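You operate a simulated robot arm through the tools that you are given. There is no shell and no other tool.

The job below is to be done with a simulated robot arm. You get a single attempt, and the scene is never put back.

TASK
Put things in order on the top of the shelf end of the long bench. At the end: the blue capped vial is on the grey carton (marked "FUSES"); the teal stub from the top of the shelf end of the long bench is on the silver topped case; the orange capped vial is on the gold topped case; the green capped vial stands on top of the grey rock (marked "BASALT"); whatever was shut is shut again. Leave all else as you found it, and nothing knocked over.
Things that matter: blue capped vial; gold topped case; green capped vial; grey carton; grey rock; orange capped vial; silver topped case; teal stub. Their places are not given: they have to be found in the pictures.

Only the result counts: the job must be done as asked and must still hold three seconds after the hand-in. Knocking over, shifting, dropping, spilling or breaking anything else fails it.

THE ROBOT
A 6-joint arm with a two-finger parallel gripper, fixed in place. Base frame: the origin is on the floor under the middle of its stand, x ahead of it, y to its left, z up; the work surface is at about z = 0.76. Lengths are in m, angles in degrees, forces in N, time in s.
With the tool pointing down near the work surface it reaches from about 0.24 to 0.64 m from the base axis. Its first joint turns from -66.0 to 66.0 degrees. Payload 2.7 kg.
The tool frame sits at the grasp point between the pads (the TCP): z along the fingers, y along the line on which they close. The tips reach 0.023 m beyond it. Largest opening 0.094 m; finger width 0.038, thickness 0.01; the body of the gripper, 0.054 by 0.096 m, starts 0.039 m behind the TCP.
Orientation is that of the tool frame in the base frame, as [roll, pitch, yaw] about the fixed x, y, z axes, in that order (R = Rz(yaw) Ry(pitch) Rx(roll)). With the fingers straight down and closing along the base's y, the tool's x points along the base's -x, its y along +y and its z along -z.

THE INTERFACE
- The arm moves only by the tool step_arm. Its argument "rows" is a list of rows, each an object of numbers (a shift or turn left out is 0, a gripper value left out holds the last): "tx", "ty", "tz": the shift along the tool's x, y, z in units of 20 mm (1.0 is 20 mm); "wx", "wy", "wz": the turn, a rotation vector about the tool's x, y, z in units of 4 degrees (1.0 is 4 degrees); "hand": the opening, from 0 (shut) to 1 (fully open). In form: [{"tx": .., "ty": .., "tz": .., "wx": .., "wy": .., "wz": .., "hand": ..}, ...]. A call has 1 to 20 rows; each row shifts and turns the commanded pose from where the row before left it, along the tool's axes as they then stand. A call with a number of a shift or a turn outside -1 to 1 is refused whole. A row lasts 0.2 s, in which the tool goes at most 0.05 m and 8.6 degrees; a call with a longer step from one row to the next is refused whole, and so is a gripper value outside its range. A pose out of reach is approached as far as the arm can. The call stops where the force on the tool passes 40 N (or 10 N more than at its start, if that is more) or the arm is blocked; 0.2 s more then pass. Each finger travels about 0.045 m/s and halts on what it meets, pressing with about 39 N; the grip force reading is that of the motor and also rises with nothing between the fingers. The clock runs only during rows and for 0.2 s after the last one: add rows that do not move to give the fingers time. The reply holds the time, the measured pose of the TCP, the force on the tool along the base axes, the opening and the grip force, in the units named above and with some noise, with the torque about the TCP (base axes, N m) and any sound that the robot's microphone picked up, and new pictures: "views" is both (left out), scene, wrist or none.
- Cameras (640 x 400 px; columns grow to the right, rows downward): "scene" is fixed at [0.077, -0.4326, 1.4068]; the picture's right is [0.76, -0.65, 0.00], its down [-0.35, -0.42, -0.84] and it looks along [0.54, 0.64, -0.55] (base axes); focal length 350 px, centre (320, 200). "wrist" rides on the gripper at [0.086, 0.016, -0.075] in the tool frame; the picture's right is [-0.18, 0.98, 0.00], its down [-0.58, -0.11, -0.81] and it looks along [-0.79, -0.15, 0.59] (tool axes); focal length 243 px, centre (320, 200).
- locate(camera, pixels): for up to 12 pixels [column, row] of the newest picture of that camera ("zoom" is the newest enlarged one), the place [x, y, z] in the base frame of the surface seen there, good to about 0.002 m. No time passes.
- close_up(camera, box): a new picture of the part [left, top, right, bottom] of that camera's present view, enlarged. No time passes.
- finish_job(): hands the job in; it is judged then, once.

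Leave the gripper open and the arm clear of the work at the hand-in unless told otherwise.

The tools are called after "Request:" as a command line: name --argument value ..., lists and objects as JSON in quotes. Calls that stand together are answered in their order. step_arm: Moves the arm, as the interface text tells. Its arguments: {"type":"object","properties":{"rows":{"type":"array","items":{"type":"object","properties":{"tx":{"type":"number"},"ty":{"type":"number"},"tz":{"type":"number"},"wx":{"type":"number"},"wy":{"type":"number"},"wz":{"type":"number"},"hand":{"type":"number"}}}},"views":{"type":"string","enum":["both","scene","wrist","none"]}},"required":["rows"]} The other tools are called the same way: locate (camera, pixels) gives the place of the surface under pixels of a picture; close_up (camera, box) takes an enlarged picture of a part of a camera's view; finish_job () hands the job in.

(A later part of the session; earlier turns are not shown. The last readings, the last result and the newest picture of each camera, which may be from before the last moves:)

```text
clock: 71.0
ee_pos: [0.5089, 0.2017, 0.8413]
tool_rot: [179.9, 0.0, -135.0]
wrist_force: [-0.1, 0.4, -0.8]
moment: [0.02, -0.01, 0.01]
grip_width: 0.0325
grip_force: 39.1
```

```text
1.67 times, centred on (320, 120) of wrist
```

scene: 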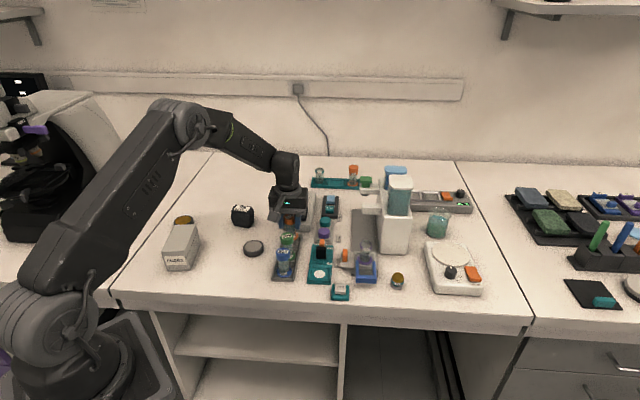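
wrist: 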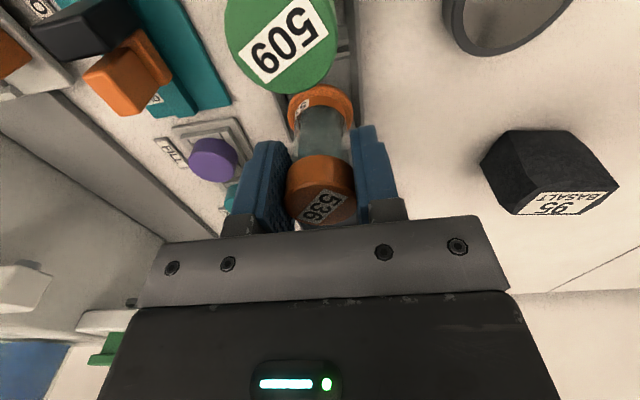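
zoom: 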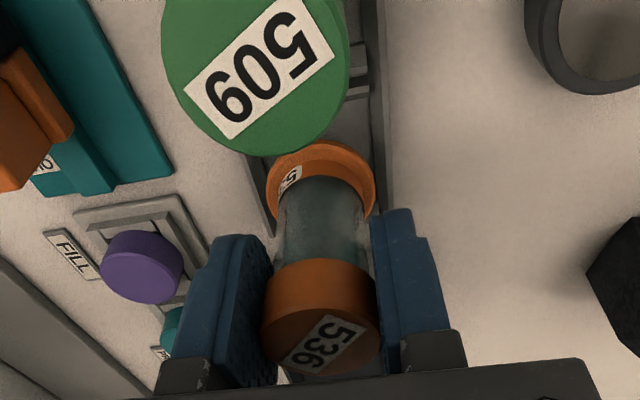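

The whole vial 536 comes up with its base. I'll raise it to z≈0.945 and carry it over the gold case at (0.3125,0.4848).

Request:
step_arm --rows '[{"tz": -0.8}, {"tz": -1}, {"tz": -1}, {"tz": -1}, {"tz": -1}, {"tz": -0.4}, {}]' --views "none"

Request:
step_arm --rows '[{"tx": -0.085, "ty": 0.47}, {"tx": -0.17, "ty": 0.9417}, {"tx": -0.17, "ty": 0.9417}, {"tx": -0.17, "ty": 0.9417}, {"tx": -0.17, "ty": 0.9417}, {"tx": -0.17, "ty": 0.9417}, {"tx": -0.17, "ty": 0.9417}, {"tx": -0.17, "ty": 0.9417}, {"tx": -0.17, "ty": 0.9417}, {"tx": -0.17, "ty": 0.9417}, {"tx": -0.17, "ty": 0.9417}, {"tx": -0.17, "ty": 0.9417}, {"tx": -0.17, "ty": 0.9417}, {"tx": -0.17, "ty": 0.9417}, {"tx": -0.17, "ty": 0.9417}, {"tx": -0.17, "ty": 0.9417}, {"tx": -0.17, "ty": 0.9417}, {"tx": -0.17, "ty": 0.9417}, {"tx": -0.085, "ty": 0.47}, {}]'

```text
clock: 72.6
ee_pos: [0.5108, 0.2012, 0.9465]
tool_rot: [179.9, 0.1, -135.0]
wrist_force: [-0.5, -0.6, -1.0]
moment: [-0.02, 0.01, 0.0]
grip_width: 0.0322
grip_force: 39.2
```

```text
clock: 76.8
ee_pos: [0.3122, 0.4853, 0.946]
tool_rot: [179.8, 0.1, -135.0]
wrist_force: [0.3, 0.5, -0.5]
moment: [-0.01, 0.03, 0.0]
grip_width: 0.0319
grip_force: 39.0
```

scene: 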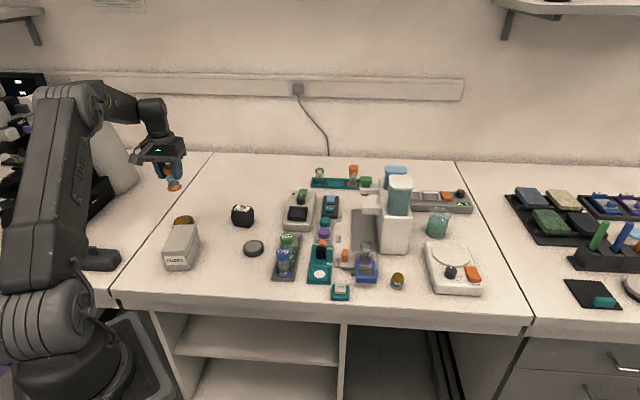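
wrist: 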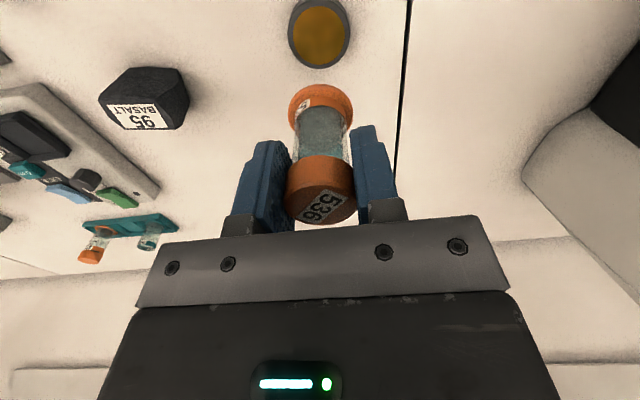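

I'm over the gold case. I'll check the held vial's base position and the case centre in this view.

Request:
close_up --camera "wrist" --box '[270, 0, 370, 140]'

```text
2.86 times, centred on (320, 70) of wrist
```

zoom: 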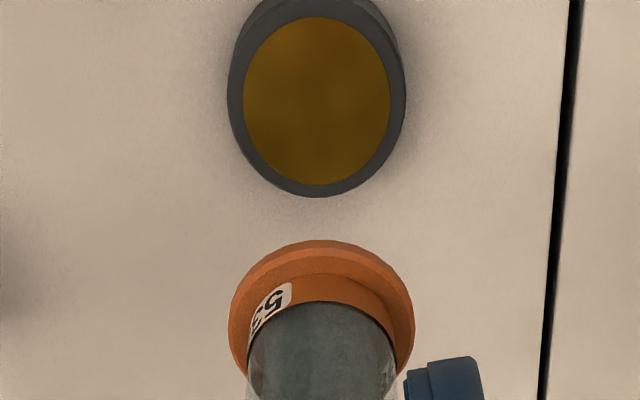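

Request:
locate --camera "zoom" --pixels '[[248, 100], [386, 100], [317, 22], [317, 180], [317, 100], [238, 340], [408, 340], [320, 252], [320, 243], [232, 330]]'

```text
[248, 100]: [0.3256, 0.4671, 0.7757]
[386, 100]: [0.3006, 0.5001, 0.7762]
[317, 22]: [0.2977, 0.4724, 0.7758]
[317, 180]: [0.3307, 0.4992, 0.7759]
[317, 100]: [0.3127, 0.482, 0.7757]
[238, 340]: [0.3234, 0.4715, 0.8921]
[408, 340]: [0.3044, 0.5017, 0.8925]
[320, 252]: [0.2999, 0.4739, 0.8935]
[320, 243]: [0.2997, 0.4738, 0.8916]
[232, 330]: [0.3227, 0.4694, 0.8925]
```

The vial base is centred over the case to within about 1 mm, and its bottom is roughly 0.058 below the TCP. I'll lower 5.2 units, then creep down with force checks.

Request:
step_arm --rows '[{"tz": 1, "ty": -0.07}, {"tz": 1}, {"tz": 1}, {"tz": 1}, {"tz": 0.8}, {"tz": 0.4}, {}]'

Request:
close_up --camera "wrist" --box '[250, 20, 410, 220]'

Request:
close_up --camera "scene" --box '[140, 180, 220, 240]'

```text
clock: 78.4
ee_pos: [0.3144, 0.4838, 0.841]
tool_rot: [180.0, 0.1, -135.0]
wrist_force: [-0.5, 0.9, -0.9]
moment: [0.0, -0.02, -0.02]
grip_width: 0.0322
grip_force: 38.8
```

scene: 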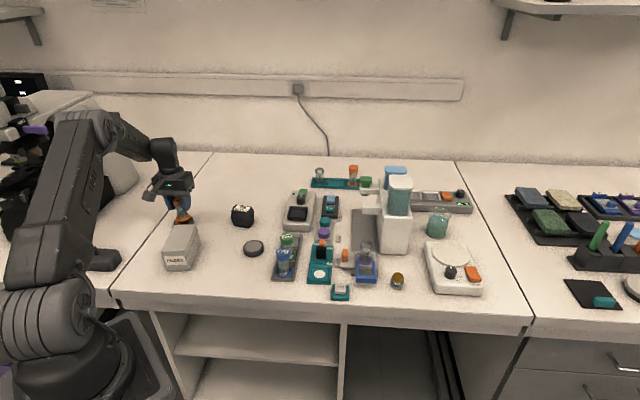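
wrist: 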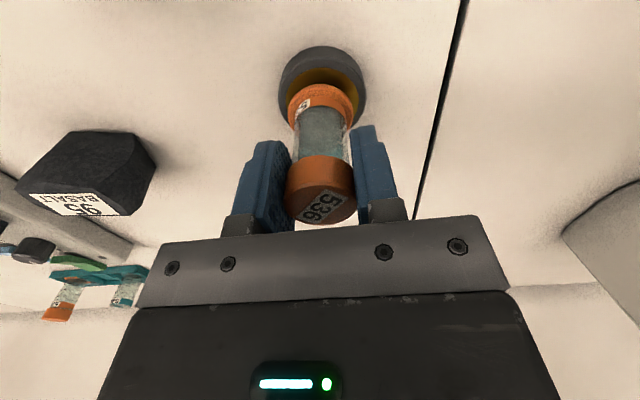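

```text
2.00 times, centred on (330, 120) of wrist
```

zoom: 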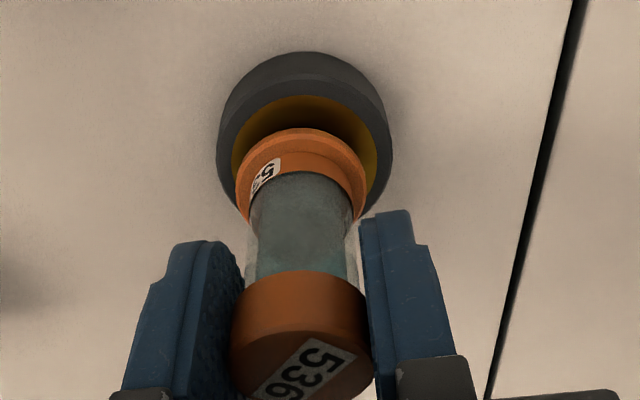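

```text
6.67 times, centred on (180, 210) of scene
```

zoom: 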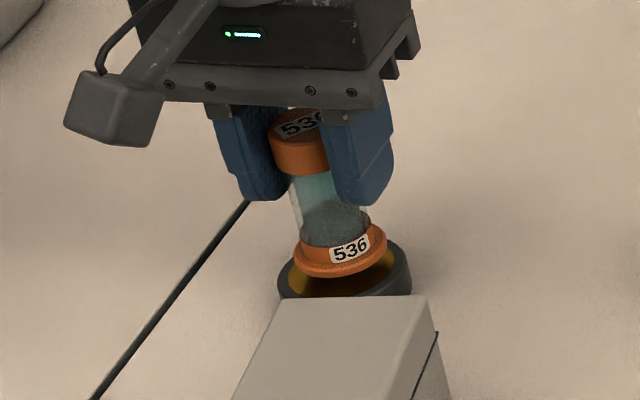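

The vial hangs straight, about 7 mm above the gold top. I'll creep down in 1.5–2 mm steps.

Request:
step_arm --rows '[{"tz": 0.1}, {"tz": 0.1}, {"tz": 0.05}, {}]' --views "none"

Request:
step_arm --rows '[{"tz": 0.05}, {}]' --views "none"

Request:
step_arm --rows '[{"tz": 0.05}, {}]' --views "wrist"

Request:
close_up --camera "scene" --box '[140, 180, 220, 240]'

```text
clock: 79.4
ee_pos: [0.3146, 0.4831, 0.8357]
tool_rot: [179.9, -0.1, -135.0]
wrist_force: [-0.2, 0.6, -0.5]
moment: [-0.03, 0.0, 0.03]
grip_width: 0.0321
grip_force: 39.0
```

```text
clock: 80.0
ee_pos: [0.3146, 0.4832, 0.8355]
tool_rot: [179.9, 0.1, -134.9]
wrist_force: [0.6, -0.1, -1.5]
moment: [0.0, 0.0, -0.01]
grip_width: 0.0323
grip_force: 39.4
```

```text
clock: 80.6
ee_pos: [0.3139, 0.4838, 0.8346]
tool_rot: [179.9, 0.1, -135.1]
wrist_force: [-1.1, -0.3, -0.1]
moment: [-0.01, 0.01, -0.01]
grip_width: 0.0322
grip_force: 39.0
```

wrist: 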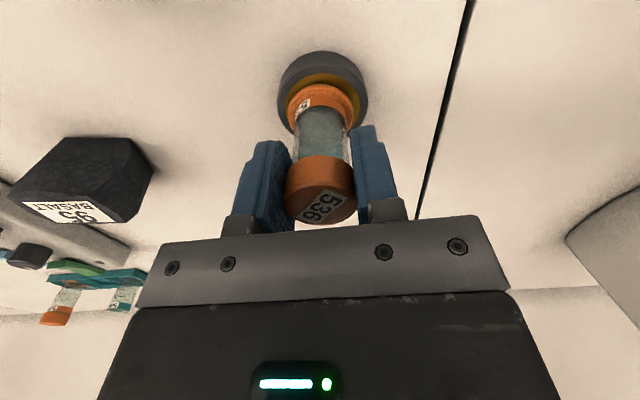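

```text
6.67 times, centred on (180, 210) of scene
```

zoom: 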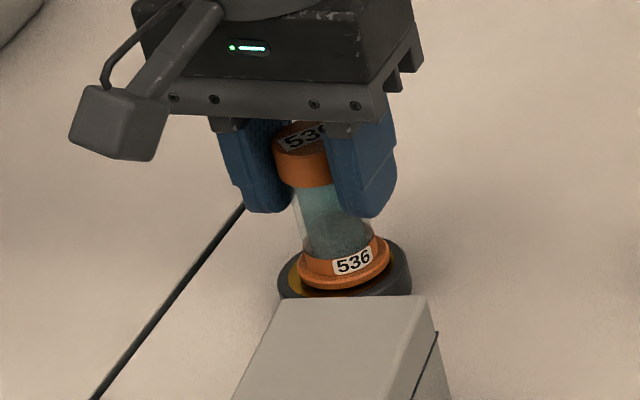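

It's almost touching, and the force still reads near zero. I'll continue in 1 mm steps.

Request:
step_arm --rows '[{"tz": 0.05}, {}]' --views "none"

Request:
step_arm --rows '[{"tz": 0.05}, {}]' --views "none"

Request:
close_up --camera "scene" --box '[160, 195, 210, 232]'

```text
clock: 81.2
ee_pos: [0.3152, 0.4837, 0.8352]
tool_rot: [179.8, 0.1, -135.0]
wrist_force: [-0.7, 0.4, -0.8]
moment: [-0.02, -0.03, 0.0]
grip_width: 0.0321
grip_force: 38.7
```

```text
clock: 81.8
ee_pos: [0.3142, 0.4832, 0.8325]
tool_rot: [179.9, 0.2, -135.0]
wrist_force: [-0.8, 0.1, 2.5]
moment: [-0.02, 0.0, -0.03]
grip_width: 0.032
grip_force: 38.6
```

```text
10.81 times, centred on (185, 214) of scene
```

zoom: 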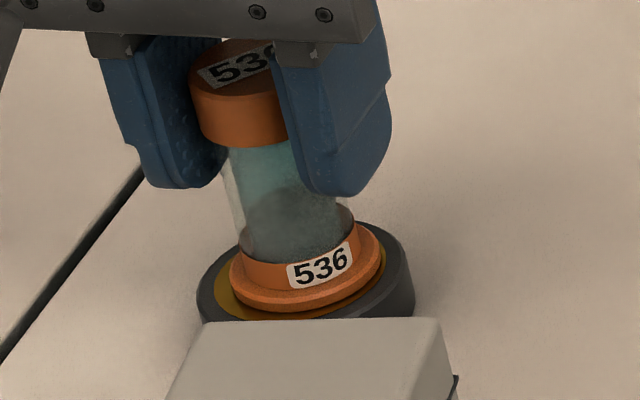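

Contact is made at +2.5 N and the vial stands on the gold disc. I'll open the fingers gently and rise straight up.

Request:
step_arm --rows '[{"hand": 0.4}, {"hand": 0.5}, {"hand": 0.7}, {"hand": 0.75}, {}, {"tz": -0.5}, {"tz": -1}, {"tz": -1}, {"tz": -1}, {"tz": -1}, {"tz": -1}]'

Request:
close_up --camera "scene" --box '[150, 180, 220, 235]'

Request:
close_up --camera "wrist" --box '[260, 0, 400, 100]'

```text
clock: 84.2
ee_pos: [0.3141, 0.4834, 0.9448]
tool_rot: [179.9, 0.2, -135.0]
wrist_force: [0.2, -0.1, 0.6]
moment: [-0.01, 0.0, 0.0]
grip_width: 0.0707
grip_force: 0.1
```

scene: 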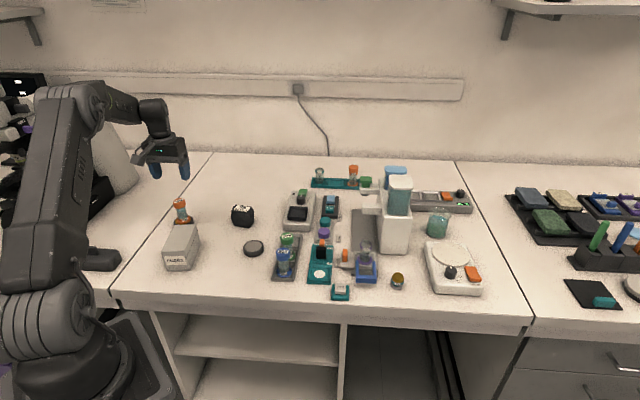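
wrist: 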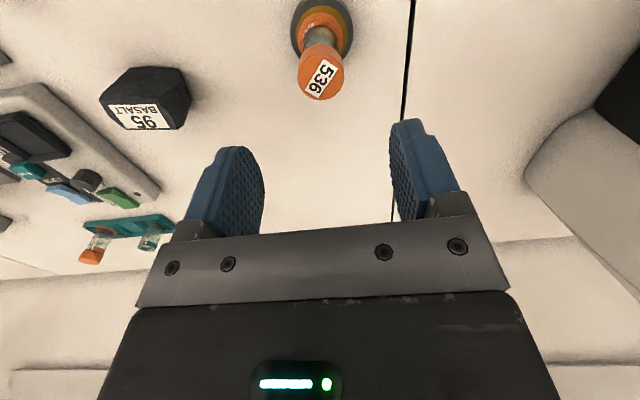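

```text
7.27 times, centred on (185, 208) of scene
```

zoom: 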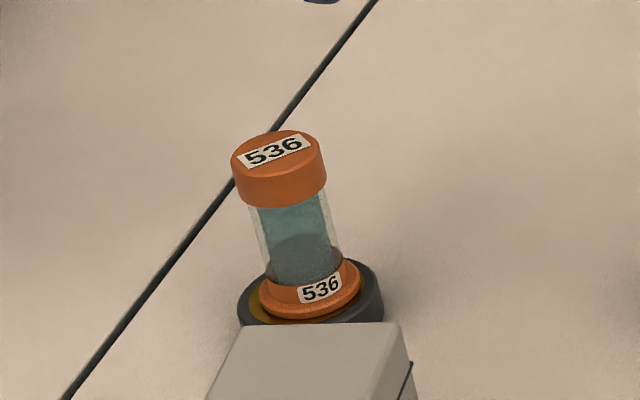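

```text
4.00 times, centred on (330, 50) of wrist
```

zoom: 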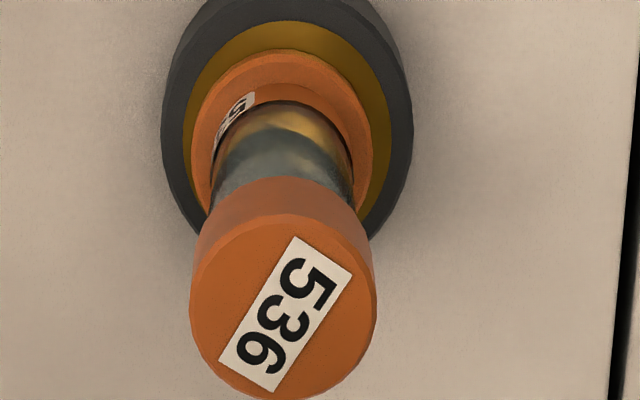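

The orange vial stands well centred on the gold case. Now I'll move above the green vial at about (0.4675,0.160).

Request:
step_arm --rows '[{"tx": 0.3535, "ty": -0.992}, {"tx": 0.3535, "ty": -0.992}, {"tx": 0.3535, "ty": -0.992}, {"tx": 0.3535, "ty": -0.992}, {"tx": 0.3535, "ty": -0.992}, {"tx": 0.3535, "ty": -0.992}, {"tx": 0.3535, "ty": -0.992}, {"tx": 0.3535, "ty": -0.992}, {"tx": 0.3535, "ty": -0.992}, {"tx": 0.3535, "ty": -0.992}, {"tx": 0.3535, "ty": -0.992}, {"tx": 0.3535, "ty": -0.992}, {"tx": 0.3535, "ty": -0.992}, {"tx": 0.3535, "ty": -0.992}, {"tx": 0.3535, "ty": -0.992}, {"tx": 0.3535, "ty": -0.992}, {"tx": 0.3535, "ty": -0.992}, {}]'

Request:
close_up --camera "wrist" --box '[270, 0, 370, 110]'

```text
clock: 88.0
ee_pos: [0.4689, 0.1594, 0.9414]
tool_rot: [179.9, 0.0, -134.9]
wrist_force: [-0.5, 0.3, -0.3]
moment: [0.02, -0.01, 0.01]
grip_width: 0.0704
grip_force: 0.0
```

scene: 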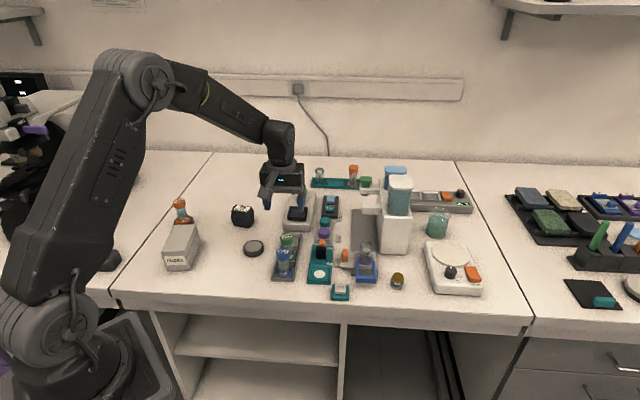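
wrist: 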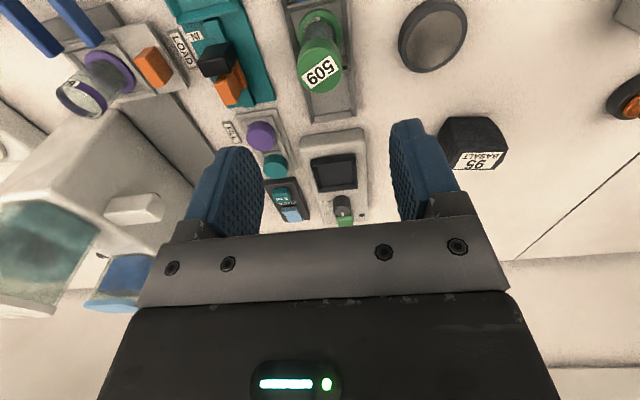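

```text
3.64 times, centred on (320, 55) of wrist
```

zoom: 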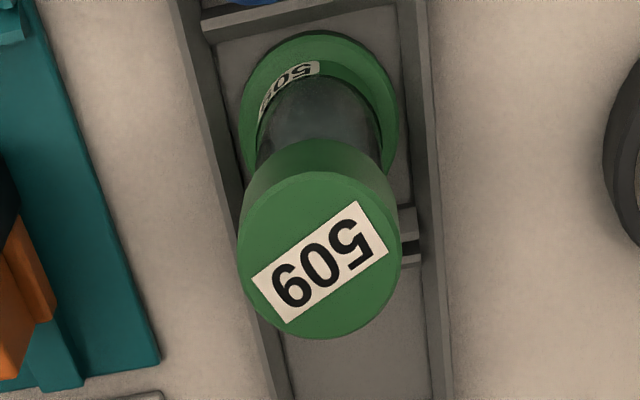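

Request:
locate --camera "zoom" --pixels '[[243, 258], [397, 252], [320, 178], [320, 333], [320, 255], [246, 130], [394, 125], [320, 38]]'

```text
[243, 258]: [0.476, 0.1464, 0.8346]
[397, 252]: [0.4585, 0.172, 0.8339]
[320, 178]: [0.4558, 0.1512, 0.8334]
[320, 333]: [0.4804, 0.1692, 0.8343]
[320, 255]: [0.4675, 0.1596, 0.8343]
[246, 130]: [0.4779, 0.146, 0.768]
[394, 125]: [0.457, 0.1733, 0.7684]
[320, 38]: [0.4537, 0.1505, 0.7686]
```

The green cap centre is (0.4676,0.1597), about 1 mm from the TCP. I'll descend to z≈0.820 and grip.

Request:
step_arm --rows '[{"tz": 1, "tx": 0.035, "ty": 0.055}, {"tz": 1}, {"tz": 1}, {"tz": 1}, {"tz": 1}, {"tz": 0.6}, {"tz": 0.45}, {}, {"hand": 0.5}, {"hand": 0.3}, {"hand": 0.2}, {"hand": 0}, {"hand": 0}, {"hand": 0}, {"tz": -0.2}, {"tz": -0.3}, {"tz": -0.5}, {}]'

Request:
close_up --camera "wrist" --box '[200, 0, 440, 240]'

```text
clock: 91.8
ee_pos: [0.4644, 0.1594, 0.8423]
tool_rot: [179.9, 0.1, -135.1]
wrist_force: [0.5, 0.2, -0.6]
moment: [0.01, 0.0, -0.01]
grip_width: 0.0324
grip_force: 39.2
```

scene: 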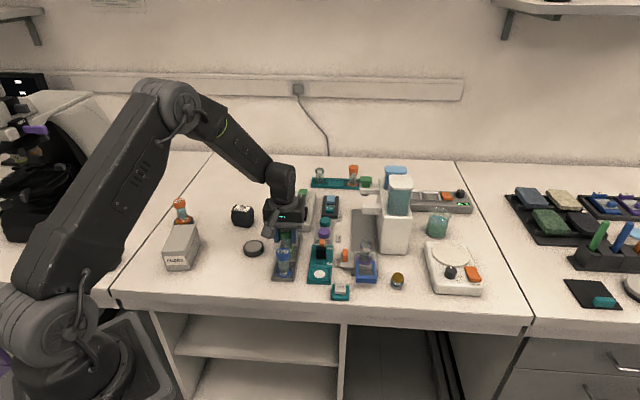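
wrist: 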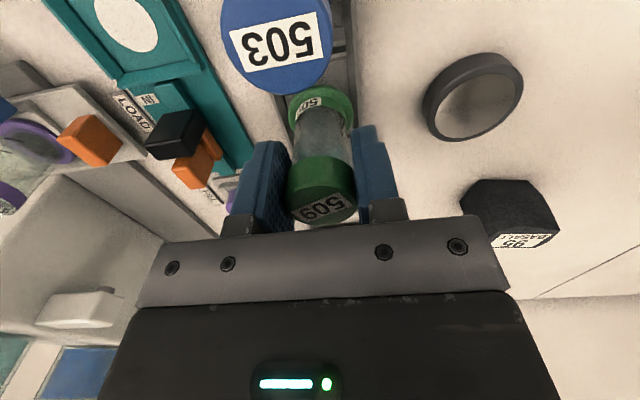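

```text
1.67 times, centred on (320, 120) of wrist
```

zoom: 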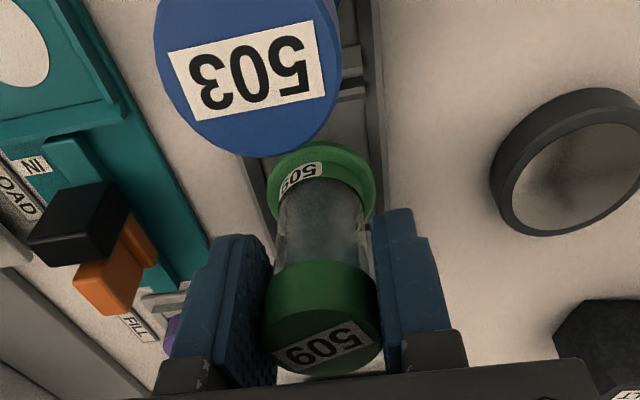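

The green vial 509 is held and lifted whole. I'll raise it to z≈0.945 and carry it over the rock at (0.454,0.369).

Request:
step_arm --rows '[{"tz": -0.8}, {"tz": -1}, {"tz": -1}, {"tz": -1}, {"tz": -1}, {"tz": -0.35}, {}, {"tx": -0.385, "ty": 0.438}, {"tx": -0.769, "ty": 0.8756}, {"tx": -0.769, "ty": 0.8756}, {"tx": -0.769, "ty": 0.8756}, {"tx": -0.769, "ty": 0.8756}, {"tx": -0.769, "ty": 0.8756}, {"tx": -0.769, "ty": 0.8756}, {"tx": -0.769, "ty": 0.8756}, {"tx": -0.769, "ty": 0.8756}, {"tx": -0.385, "ty": 0.438}, {}]'

Request:
close_up --camera "wrist" --box '[250, 0, 390, 150]'

```text
clock: 95.6
ee_pos: [0.4518, 0.3691, 0.9428]
tool_rot: [179.9, -0.1, -135.0]
wrist_force: [0.1, -0.2, -0.9]
moment: [-0.01, 0.0, 0.0]
grip_width: 0.0323
grip_force: 39.2
```

scene: 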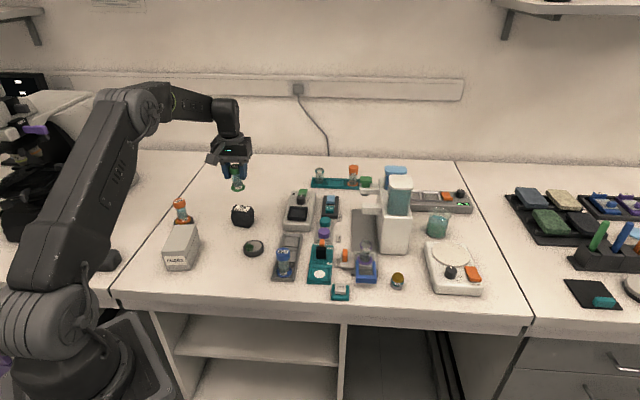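
wrist: 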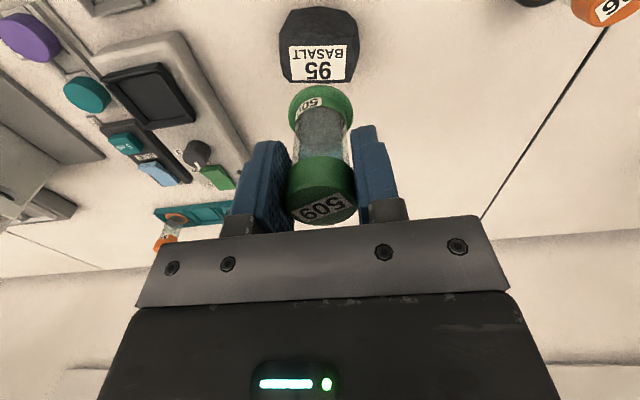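

```text
2.67 times, centred on (320, 75) of wrist
```

zoom: 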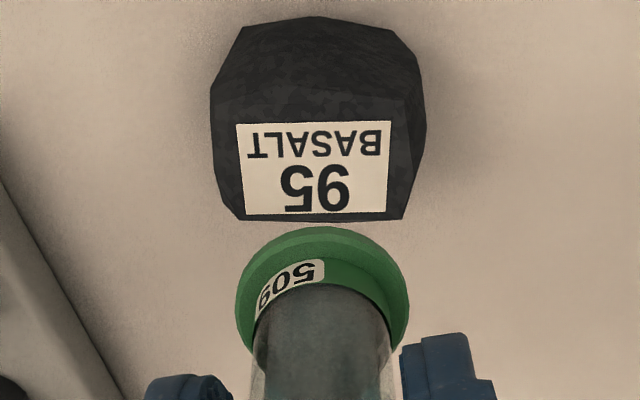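

I'll find the rock's flat top area by locating points around its label.

Request:
locate --camera "zoom" --pixels '[[240, 126], [387, 124], [384, 209], [248, 211], [315, 168], [315, 114], [315, 100], [228, 170], [400, 165], [315, 217], [230, 120], [402, 120]]'

Request:
locate --camera "zoom" --pixels '[[240, 310], [405, 310], [322, 230], [250, 345], [400, 345], [315, 107], [219, 165], [415, 160], [232, 205], [404, 205]]'

```text
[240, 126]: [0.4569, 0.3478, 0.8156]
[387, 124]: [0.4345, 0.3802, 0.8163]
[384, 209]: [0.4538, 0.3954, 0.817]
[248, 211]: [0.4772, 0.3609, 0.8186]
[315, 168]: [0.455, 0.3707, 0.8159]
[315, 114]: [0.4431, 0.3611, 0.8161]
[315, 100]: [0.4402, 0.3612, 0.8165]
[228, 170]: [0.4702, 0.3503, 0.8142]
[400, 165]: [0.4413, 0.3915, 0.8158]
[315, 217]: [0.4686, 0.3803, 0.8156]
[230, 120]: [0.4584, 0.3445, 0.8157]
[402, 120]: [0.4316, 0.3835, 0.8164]
```

```text
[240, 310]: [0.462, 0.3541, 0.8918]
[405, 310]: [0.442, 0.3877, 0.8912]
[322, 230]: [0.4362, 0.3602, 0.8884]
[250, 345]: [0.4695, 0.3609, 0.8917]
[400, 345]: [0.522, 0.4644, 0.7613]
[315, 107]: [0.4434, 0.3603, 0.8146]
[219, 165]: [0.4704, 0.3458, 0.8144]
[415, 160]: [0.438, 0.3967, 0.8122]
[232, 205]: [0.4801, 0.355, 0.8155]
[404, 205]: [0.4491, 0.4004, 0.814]
```

The rock's flat top is centred at about (0.4545,0.371), z≈0.816, and the vial base is over (0.452,0.370). I'll shift 2.5 mm, lower 3.1 units, then creep.

Request:
step_arm --rows '[{"tx": -0.12, "ty": -0.055}, {"tz": 1}, {"tz": 1}, {"tz": 0.7}, {"tz": 0.4}, {}]'

Request:
close_up --camera "scene" --box '[215, 170, 275, 235]'

Request:
close_up --camera "wrist" --box '[250, 20, 410, 220]'

```text
clock: 97.0
ee_pos: [0.4557, 0.3714, 0.8819]
tool_rot: [179.9, 0.1, -134.9]
wrist_force: [-1.2, 0.5, -0.7]
moment: [-0.01, 0.04, -0.01]
grip_width: 0.0324
grip_force: 39.2
```

scene: 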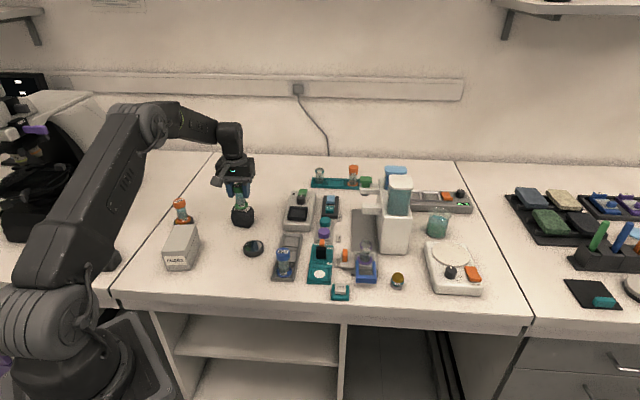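
wrist: 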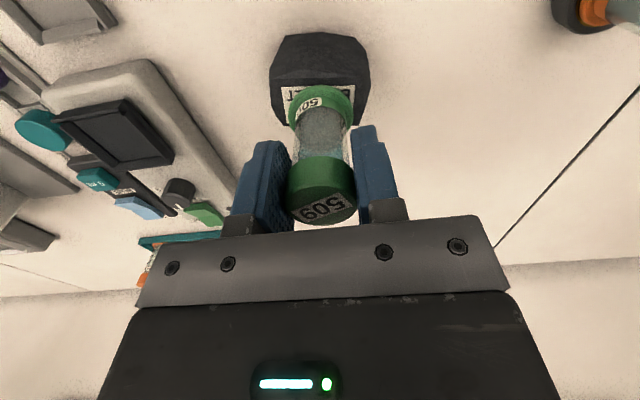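

```text
6.15 times, centred on (245, 202) of scene
```

zoom: 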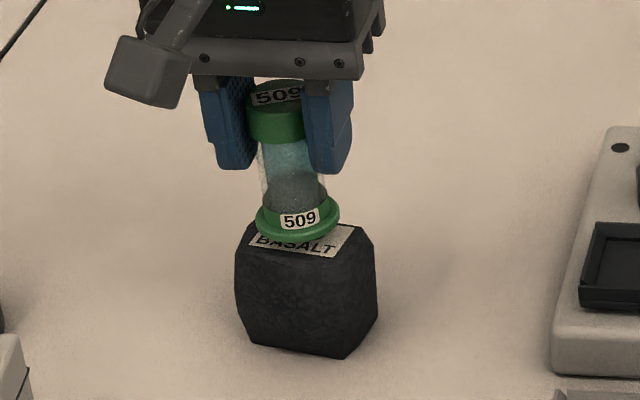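

```text
2.00 times, centred on (330, 120) of wrist
```

zoom: 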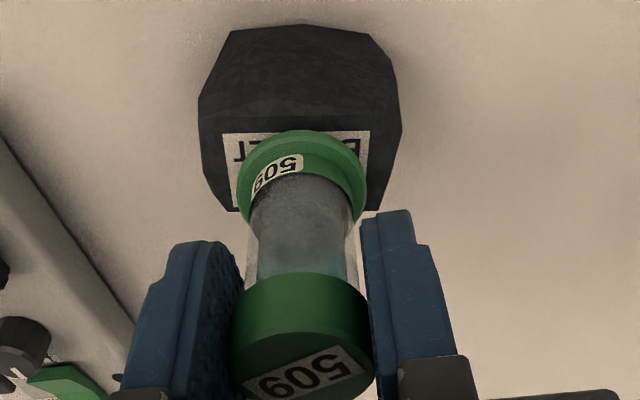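

It's well aligned, about 8 mm above the rock. I'll creep down.

Request:
step_arm --rows '[{"tz": 0.1}, {"tz": 0.1}, {"tz": 0.1}, {}]' --views "none"

Request:
step_arm --rows '[{"tz": 0.05}, {}]' --views "none"

Request:
step_arm --rows '[{"tz": 0.05}, {}]' --views "none"

Request:
close_up --camera "scene" --box '[220, 185, 265, 230]'

```text
clock: 98.0
ee_pos: [0.4554, 0.3724, 0.8773]
tool_rot: [179.9, 0.0, -135.0]
wrist_force: [0.7, -0.1, -0.8]
moment: [0.01, 0.01, 0.03]
grip_width: 0.0325
grip_force: 39.6
```

```text
clock: 98.6
ee_pos: [0.4544, 0.3703, 0.8761]
tool_rot: [179.9, 0.0, -135.1]
wrist_force: [0.3, -0.7, -0.2]
moment: [-0.01, 0.02, 0.0]
grip_width: 0.0327
grip_force: 39.3
```

```text
clock: 99.2
ee_pos: [0.4544, 0.3709, 0.8745]
tool_rot: [179.9, 0.0, -135.0]
wrist_force: [-1.5, 0.2, -0.7]
moment: [0.02, 0.01, 0.02]
grip_width: 0.0322
grip_force: 39.0
```

```text
8.89 times, centred on (242, 208) of scene
```

zoom: 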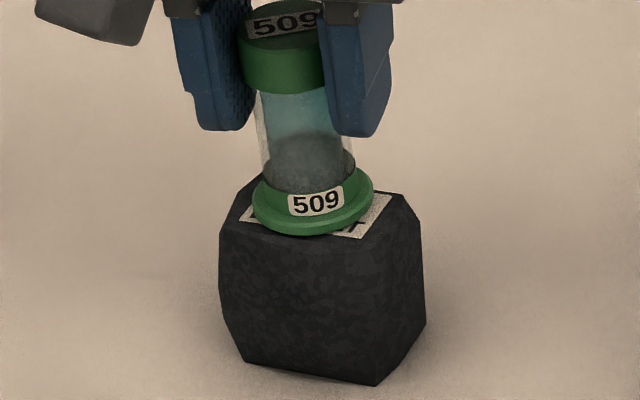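

Request:
step_arm --rows '[{"tz": 0.05}, {}]' --views "none"

Request:
step_arm --rows '[{"tz": 0.05}, {}]' --views "none"

```text
clock: 99.8
ee_pos: [0.4553, 0.3708, 0.8736]
tool_rot: [179.9, 0.0, -135.0]
wrist_force: [0.5, 0.6, -0.9]
moment: [0.0, -0.02, -0.01]
grip_width: 0.0327
grip_force: 39.4
```

```text
clock: 100.4
ee_pos: [0.4551, 0.3709, 0.8721]
tool_rot: [-179.9, 0.0, -135.0]
wrist_force: [-1.7, -1.9, 6.2]
moment: [-0.15, 0.09, 0.02]
grip_width: 0.0325
grip_force: 39.3
```

Contact is made at about +6 N. I'll ease up half a millimetre, open, and rise.

Request:
step_arm --rows '[{"tz": -0.025}, {"hand": 0.4}, {"hand": 0.5}, {"hand": 0.7}, {"hand": 0.75}, {}, {"tz": -0.5}, {"tz": -1}, {"tz": -1}, {"tz": -1}, {"tz": -0.6}]'

Request:
close_up --camera "scene" --box '[210, 170, 275, 235]'

Request:
close_up --camera "wrist" --box '[250, 0, 390, 130]'

```text
clock: 102.8
ee_pos: [0.4548, 0.3707, 0.9555]
tool_rot: [179.8, 0.0, -135.0]
wrist_force: [0.0, 0.0, -0.1]
moment: [-0.02, 0.0, -0.03]
grip_width: 0.0705
grip_force: 0.2
```

scene: 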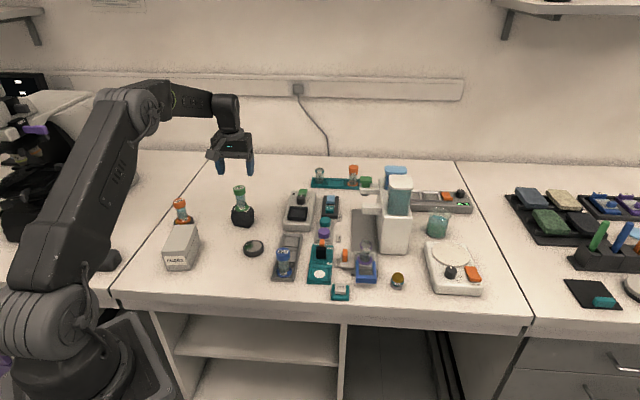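
wrist: 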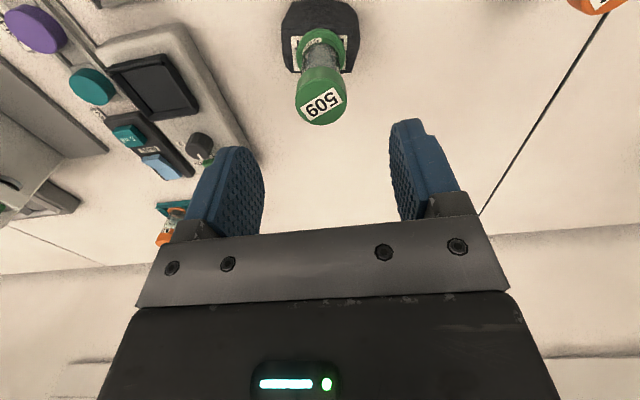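

```text
6.15 times, centred on (242, 202) of scene
```

zoom: 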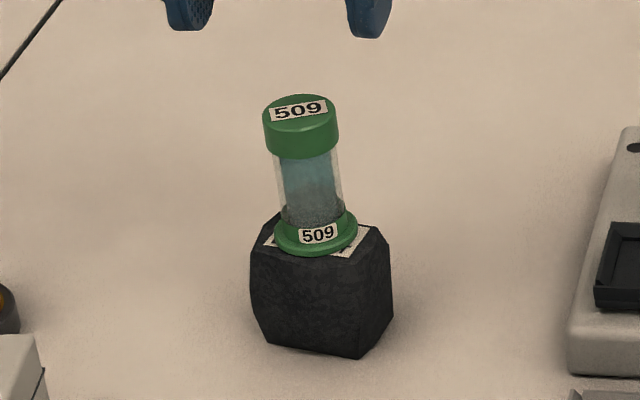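

```text
3.08 times, centred on (320, 65) of wrist
```

zoom: 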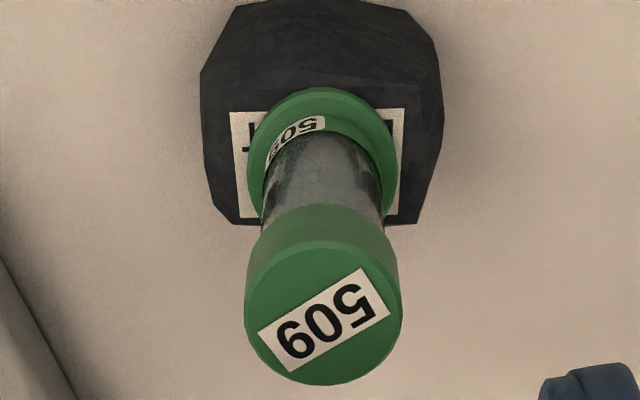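

The green vial stands centred on the rock. Next I'll move above the blue vial at about (0.427,0.1175).

Request:
step_arm --rows '[{"tx": 0.993, "ty": -0.797}, {"tx": 0.993, "ty": -0.797}, {"tx": 0.993, "ty": -0.797}, {"tx": 0.993, "ty": -0.797}, {"tx": 0.993, "ty": -0.797}, {"tx": 0.993, "ty": -0.797}, {"tx": 0.993, "ty": -0.797}, {"tx": 0.993, "ty": -0.797}, {"tx": 0.993, "ty": -0.797}, {"tx": 0.993, "ty": -0.797}, {}]'

Request:
close_up --camera "wrist" --box '[270, 0, 370, 110]'

```text
clock: 105.2
ee_pos: [0.4271, 0.1176, 0.9556]
tool_rot: [179.9, 0.0, -135.0]
wrist_force: [-1.3, -0.3, 0.9]
moment: [-0.02, 0.03, 0.0]
grip_width: 0.0704
grip_force: 0.0
```

scene: 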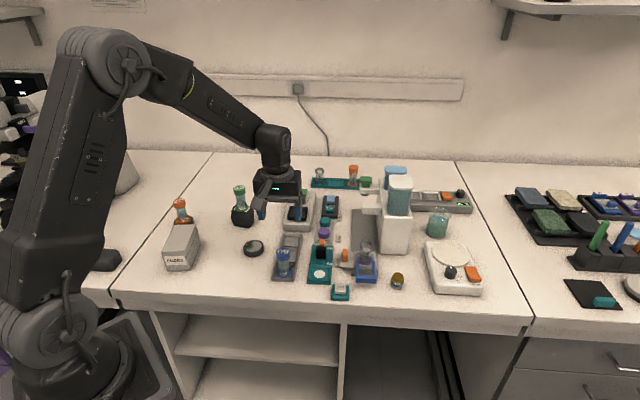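
wrist: 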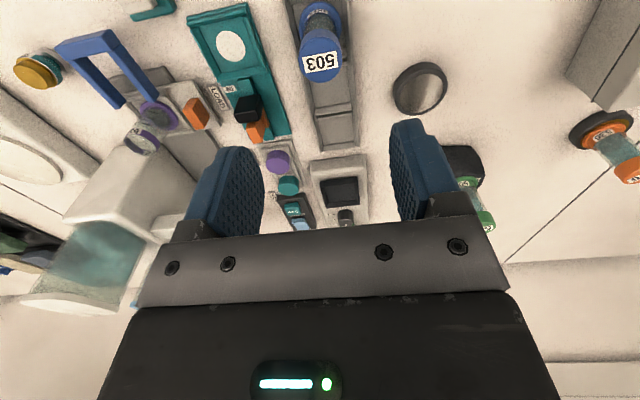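

```text
3.64 times, centred on (320, 55) of wrist
```

zoom: 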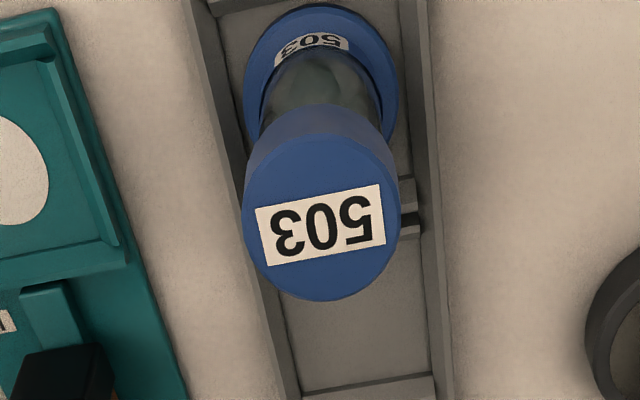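

Request:
locate --camera "zoom" --pixels '[[247, 220], [395, 215], [321, 142], [321, 296], [321, 218], [250, 95], [394, 90], [320, 12]]'

```text
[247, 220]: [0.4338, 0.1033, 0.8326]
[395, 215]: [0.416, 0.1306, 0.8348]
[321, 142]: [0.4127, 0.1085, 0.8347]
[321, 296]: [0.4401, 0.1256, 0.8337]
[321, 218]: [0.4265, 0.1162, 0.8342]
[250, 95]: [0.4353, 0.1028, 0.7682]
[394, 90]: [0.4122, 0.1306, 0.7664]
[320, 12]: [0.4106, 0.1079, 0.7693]
```

The blue cap centre is (0.426,0.117). I'll descend 6.75 units, grip and lift 20 mm.

Request:
step_arm --rows '[{"tz": 1, "tx": 0.067}, {"tz": 1}, {"tz": 1}, {"tz": 1}, {"tz": 1}, {"tz": 1}, {"tz": 0.5}, {"tz": 0.25}, {}, {"hand": 0.5}, {"hand": 0.3}, {"hand": 0.2}, {"hand": 0}, {"hand": 0}, {"hand": 0}, {"tz": -0.2}, {"tz": -0.3}, {"tz": -0.5}, {}]'

Request:
close_up --camera "wrist" --box '[200, 0, 440, 240]'

```text
clock: 109.2
ee_pos: [0.4254, 0.1168, 0.8396]
tool_rot: [179.9, 0.0, -135.0]
wrist_force: [-0.1, 1.0, -1.1]
moment: [-0.01, 0.02, 0.02]
grip_width: 0.033
grip_force: 38.8
```

scene: 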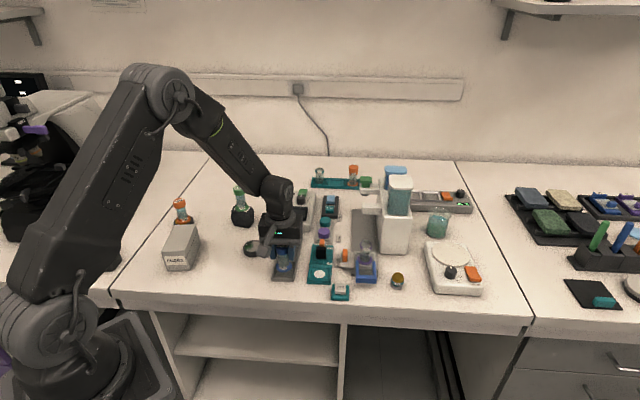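
wrist: 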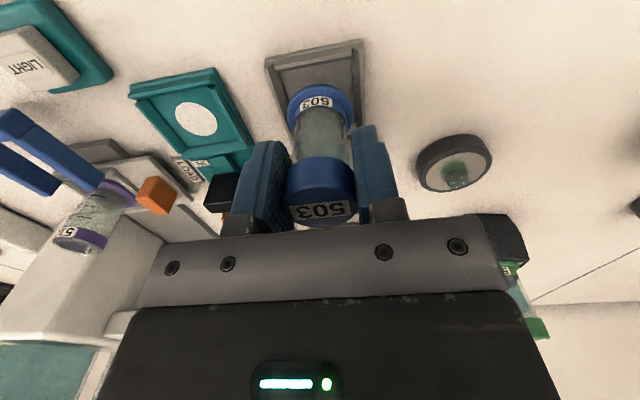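

```text
1.67 times, centred on (320, 120) of wrist
```

zoom: 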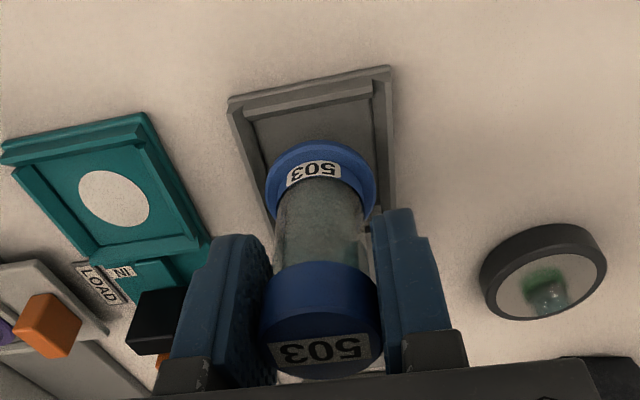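

The blue vial 503 is held. I'll raise it to z≈0.96 and carry it over the carton's centre at (0.2565,0.3438).

Request:
step_arm --rows '[{"tz": -0.8}, {"tz": -1}, {"tz": -1}, {"tz": -1}, {"tz": -1}, {"tz": -1}, {"tz": -0.2}, {}]' --views "none"

Request:
step_arm --rows '[{"tx": -0.067, "ty": 0.467}, {"tx": -0.135, "ty": 0.934}, {"tx": -0.135, "ty": 0.934}, {"tx": -0.135, "ty": 0.934}, {"tx": -0.135, "ty": 0.934}, {"tx": -0.135, "ty": 0.934}, {"tx": -0.135, "ty": 0.934}, {"tx": -0.135, "ty": 0.934}, {"tx": -0.135, "ty": 0.934}, {"tx": -0.135, "ty": 0.934}, {"tx": -0.135, "ty": 0.934}, {"tx": -0.135, "ty": 0.934}, {"tx": -0.135, "ty": 0.934}, {"tx": -0.135, "ty": 0.934}, {"tx": -0.135, "ty": 0.934}, {"tx": -0.067, "ty": 0.467}, {}]'

Request:
close_up --camera "wrist" --box '[240, 0, 400, 150]'

```text
clock: 111.0
ee_pos: [0.4261, 0.1171, 0.9588]
tool_rot: [179.8, 0.1, -135.1]
wrist_force: [-0.4, -0.1, -0.1]
moment: [0.03, 0.0, 0.02]
grip_width: 0.0326
grip_force: 38.8
```

```text
clock: 114.6
ee_pos: [0.2561, 0.3443, 0.9586]
tool_rot: [179.9, 0.1, -135.0]
wrist_force: [-0.8, 0.2, -0.3]
moment: [0.01, -0.03, 0.01]
grip_width: 0.0325
grip_force: 39.3
```

scene: 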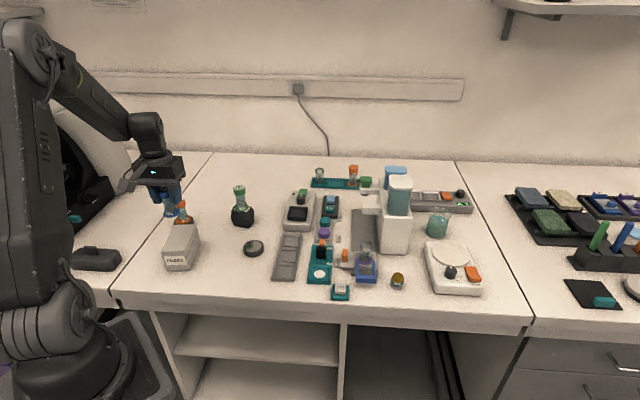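
wrist: 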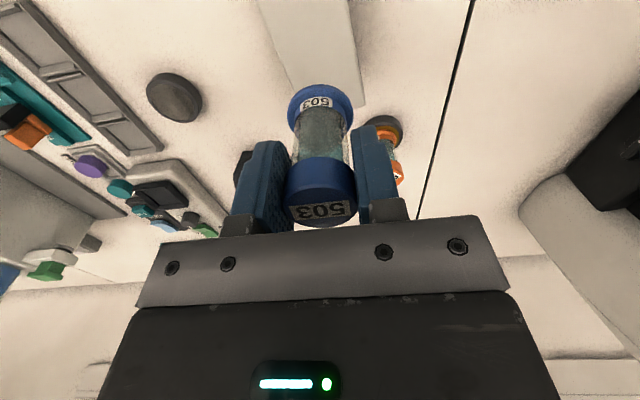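

```text
2.67 times, centred on (320, 75) of wrist
```

zoom: 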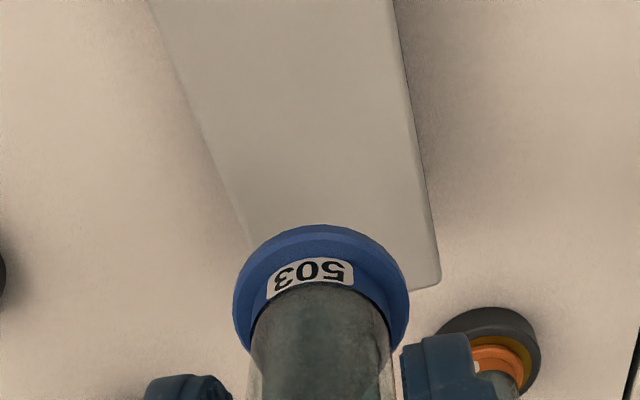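

It's over the carton. I'll lower 3.15 units and then creep; contact is expected at TCP≈0.887.

Request:
step_arm --rows '[{"tz": 1}, {"tz": 1}, {"tz": 0.75}, {"tz": 0.4}, {}]'

Request:
close_up --camera "scene" --box '[140, 180, 220, 280]'

Request:
close_up --camera "wrist" --box '[200, 0, 440, 220]'

```text
clock: 115.8
ee_pos: [0.2563, 0.3433, 0.8967]
tool_rot: [179.9, -0.1, -135.0]
wrist_force: [-0.7, 0.8, -0.3]
moment: [0.0, 0.0, 0.0]
grip_width: 0.0324
grip_force: 38.8
```

scene: 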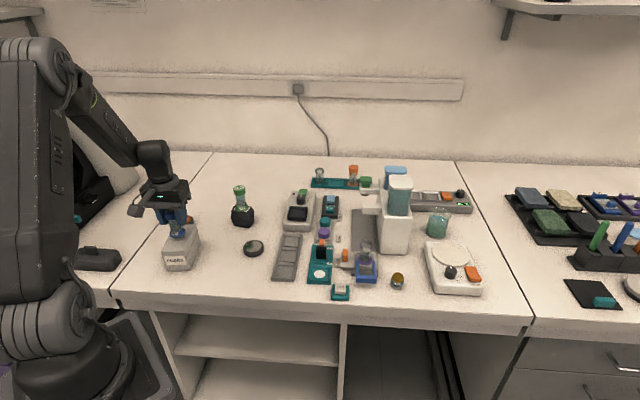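
wrist: 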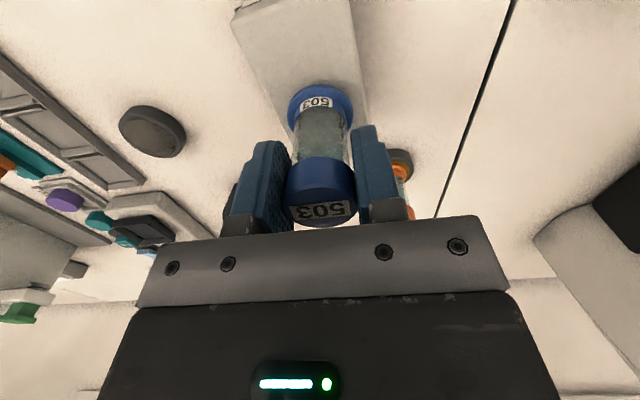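

```text
4.00 times, centred on (180, 230) of scene
```

zoom: 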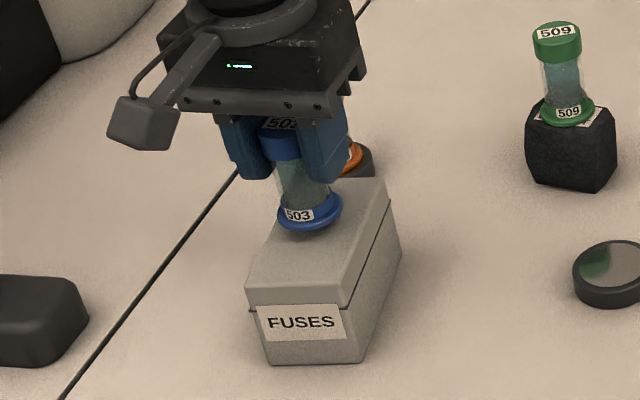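

```text
1.82 times, centred on (320, 110) of wrist
```

zoom: 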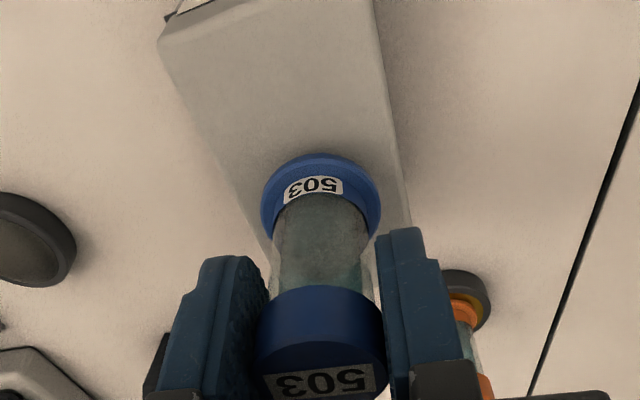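

Request:
step_arm --rows '[{"tz": 0.1}, {"tz": 0.1}, {"tz": 0.1}, {}]' --views "none"

Request:
step_arm --rows '[{"tz": 0.05}, {}]' --views "none"

Request:
step_arm --rows '[{"tz": 0.05}, {}]' --views "none"

Request:
step_arm --rows '[{"tz": 0.03}, {}]' --views "none"

```text
clock: 116.8
ee_pos: [0.2564, 0.3436, 0.8907]
tool_rot: [179.9, 0.0, -135.0]
wrist_force: [0.2, 0.2, -1.1]
moment: [0.01, 0.01, -0.01]
grip_width: 0.0328
grip_force: 38.9
```

```text
clock: 117.4
ee_pos: [0.256, 0.3429, 0.8903]
tool_rot: [179.9, 0.0, -134.9]
wrist_force: [-0.6, -0.2, -0.6]
moment: [0.01, 0.04, -0.02]
grip_width: 0.0329
grip_force: 39.1
```

```text
clock: 118.0
ee_pos: [0.2553, 0.3441, 0.8887]
tool_rot: [179.9, 0.0, -135.0]
wrist_force: [0.6, 0.1, -0.8]
moment: [-0.03, 0.01, -0.02]
grip_width: 0.0328
grip_force: 38.6
```

```text
clock: 118.6
ee_pos: [0.256, 0.3439, 0.8884]
tool_rot: [179.8, 0.2, -135.0]
wrist_force: [0.3, -0.7, -0.3]
moment: [0.0, 0.03, -0.01]
grip_width: 0.0328
grip_force: 39.0
```

No contact yet. I'll continue in 0.6 mm steps.

Request:
step_arm --rows '[{"tz": 0.03}, {}]' --views "none"

Request:
step_arm --rows '[{"tz": 0.03}, {}]' --views "none"

Request:
step_arm --rows '[{"tz": 0.03}, {}]' --views "none"

Request:
close_up --camera "scene" --box '[155, 205, 210, 260]'

```text
clock: 119.2
ee_pos: [0.2561, 0.3433, 0.8879]
tool_rot: [179.8, 0.1, -135.0]
wrist_force: [0.2, -0.6, -0.5]
moment: [0.0, 0.01, 0.01]
grip_width: 0.0328
grip_force: 39.4
```

```text
clock: 119.8
ee_pos: [0.2562, 0.3445, 0.8868]
tool_rot: [180.0, 0.2, -135.0]
wrist_force: [-0.6, 0.2, -0.4]
moment: [0.0, -0.03, -0.03]
grip_width: 0.0328
grip_force: 39.2
```

```text
clock: 120.4
ee_pos: [0.2551, 0.3433, 0.887]
tool_rot: [179.9, 0.0, -135.0]
wrist_force: [-0.6, -0.4, -0.3]
moment: [0.02, 0.0, 0.04]
grip_width: 0.033
grip_force: 38.8
```

```text
7.27 times, centred on (182, 232) of scene
```

zoom: 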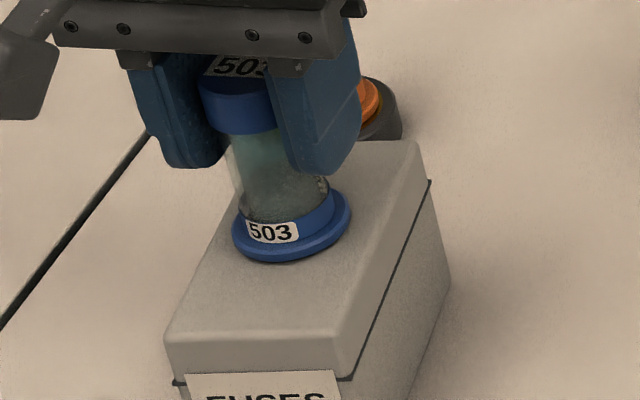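

Request:
step_arm --rows '[{"tz": 0.03}, {}]' --views "none"

Request:
step_arm --rows '[{"tz": 0.03}, {}]' --views "none"

```text
clock: 121.0
ee_pos: [0.2565, 0.3446, 0.8862]
tool_rot: [179.9, 0.1, -135.0]
wrist_force: [0.1, -0.1, -0.9]
moment: [0.01, 0.02, 0.06]
grip_width: 0.0326
grip_force: 38.6
```

```text
clock: 121.6
ee_pos: [0.2569, 0.3437, 0.8857]
tool_rot: [179.9, 0.0, -135.0]
wrist_force: [-0.2, -0.7, 0.1]
moment: [-0.01, -0.01, 0.01]
grip_width: 0.0328
grip_force: 39.4
```

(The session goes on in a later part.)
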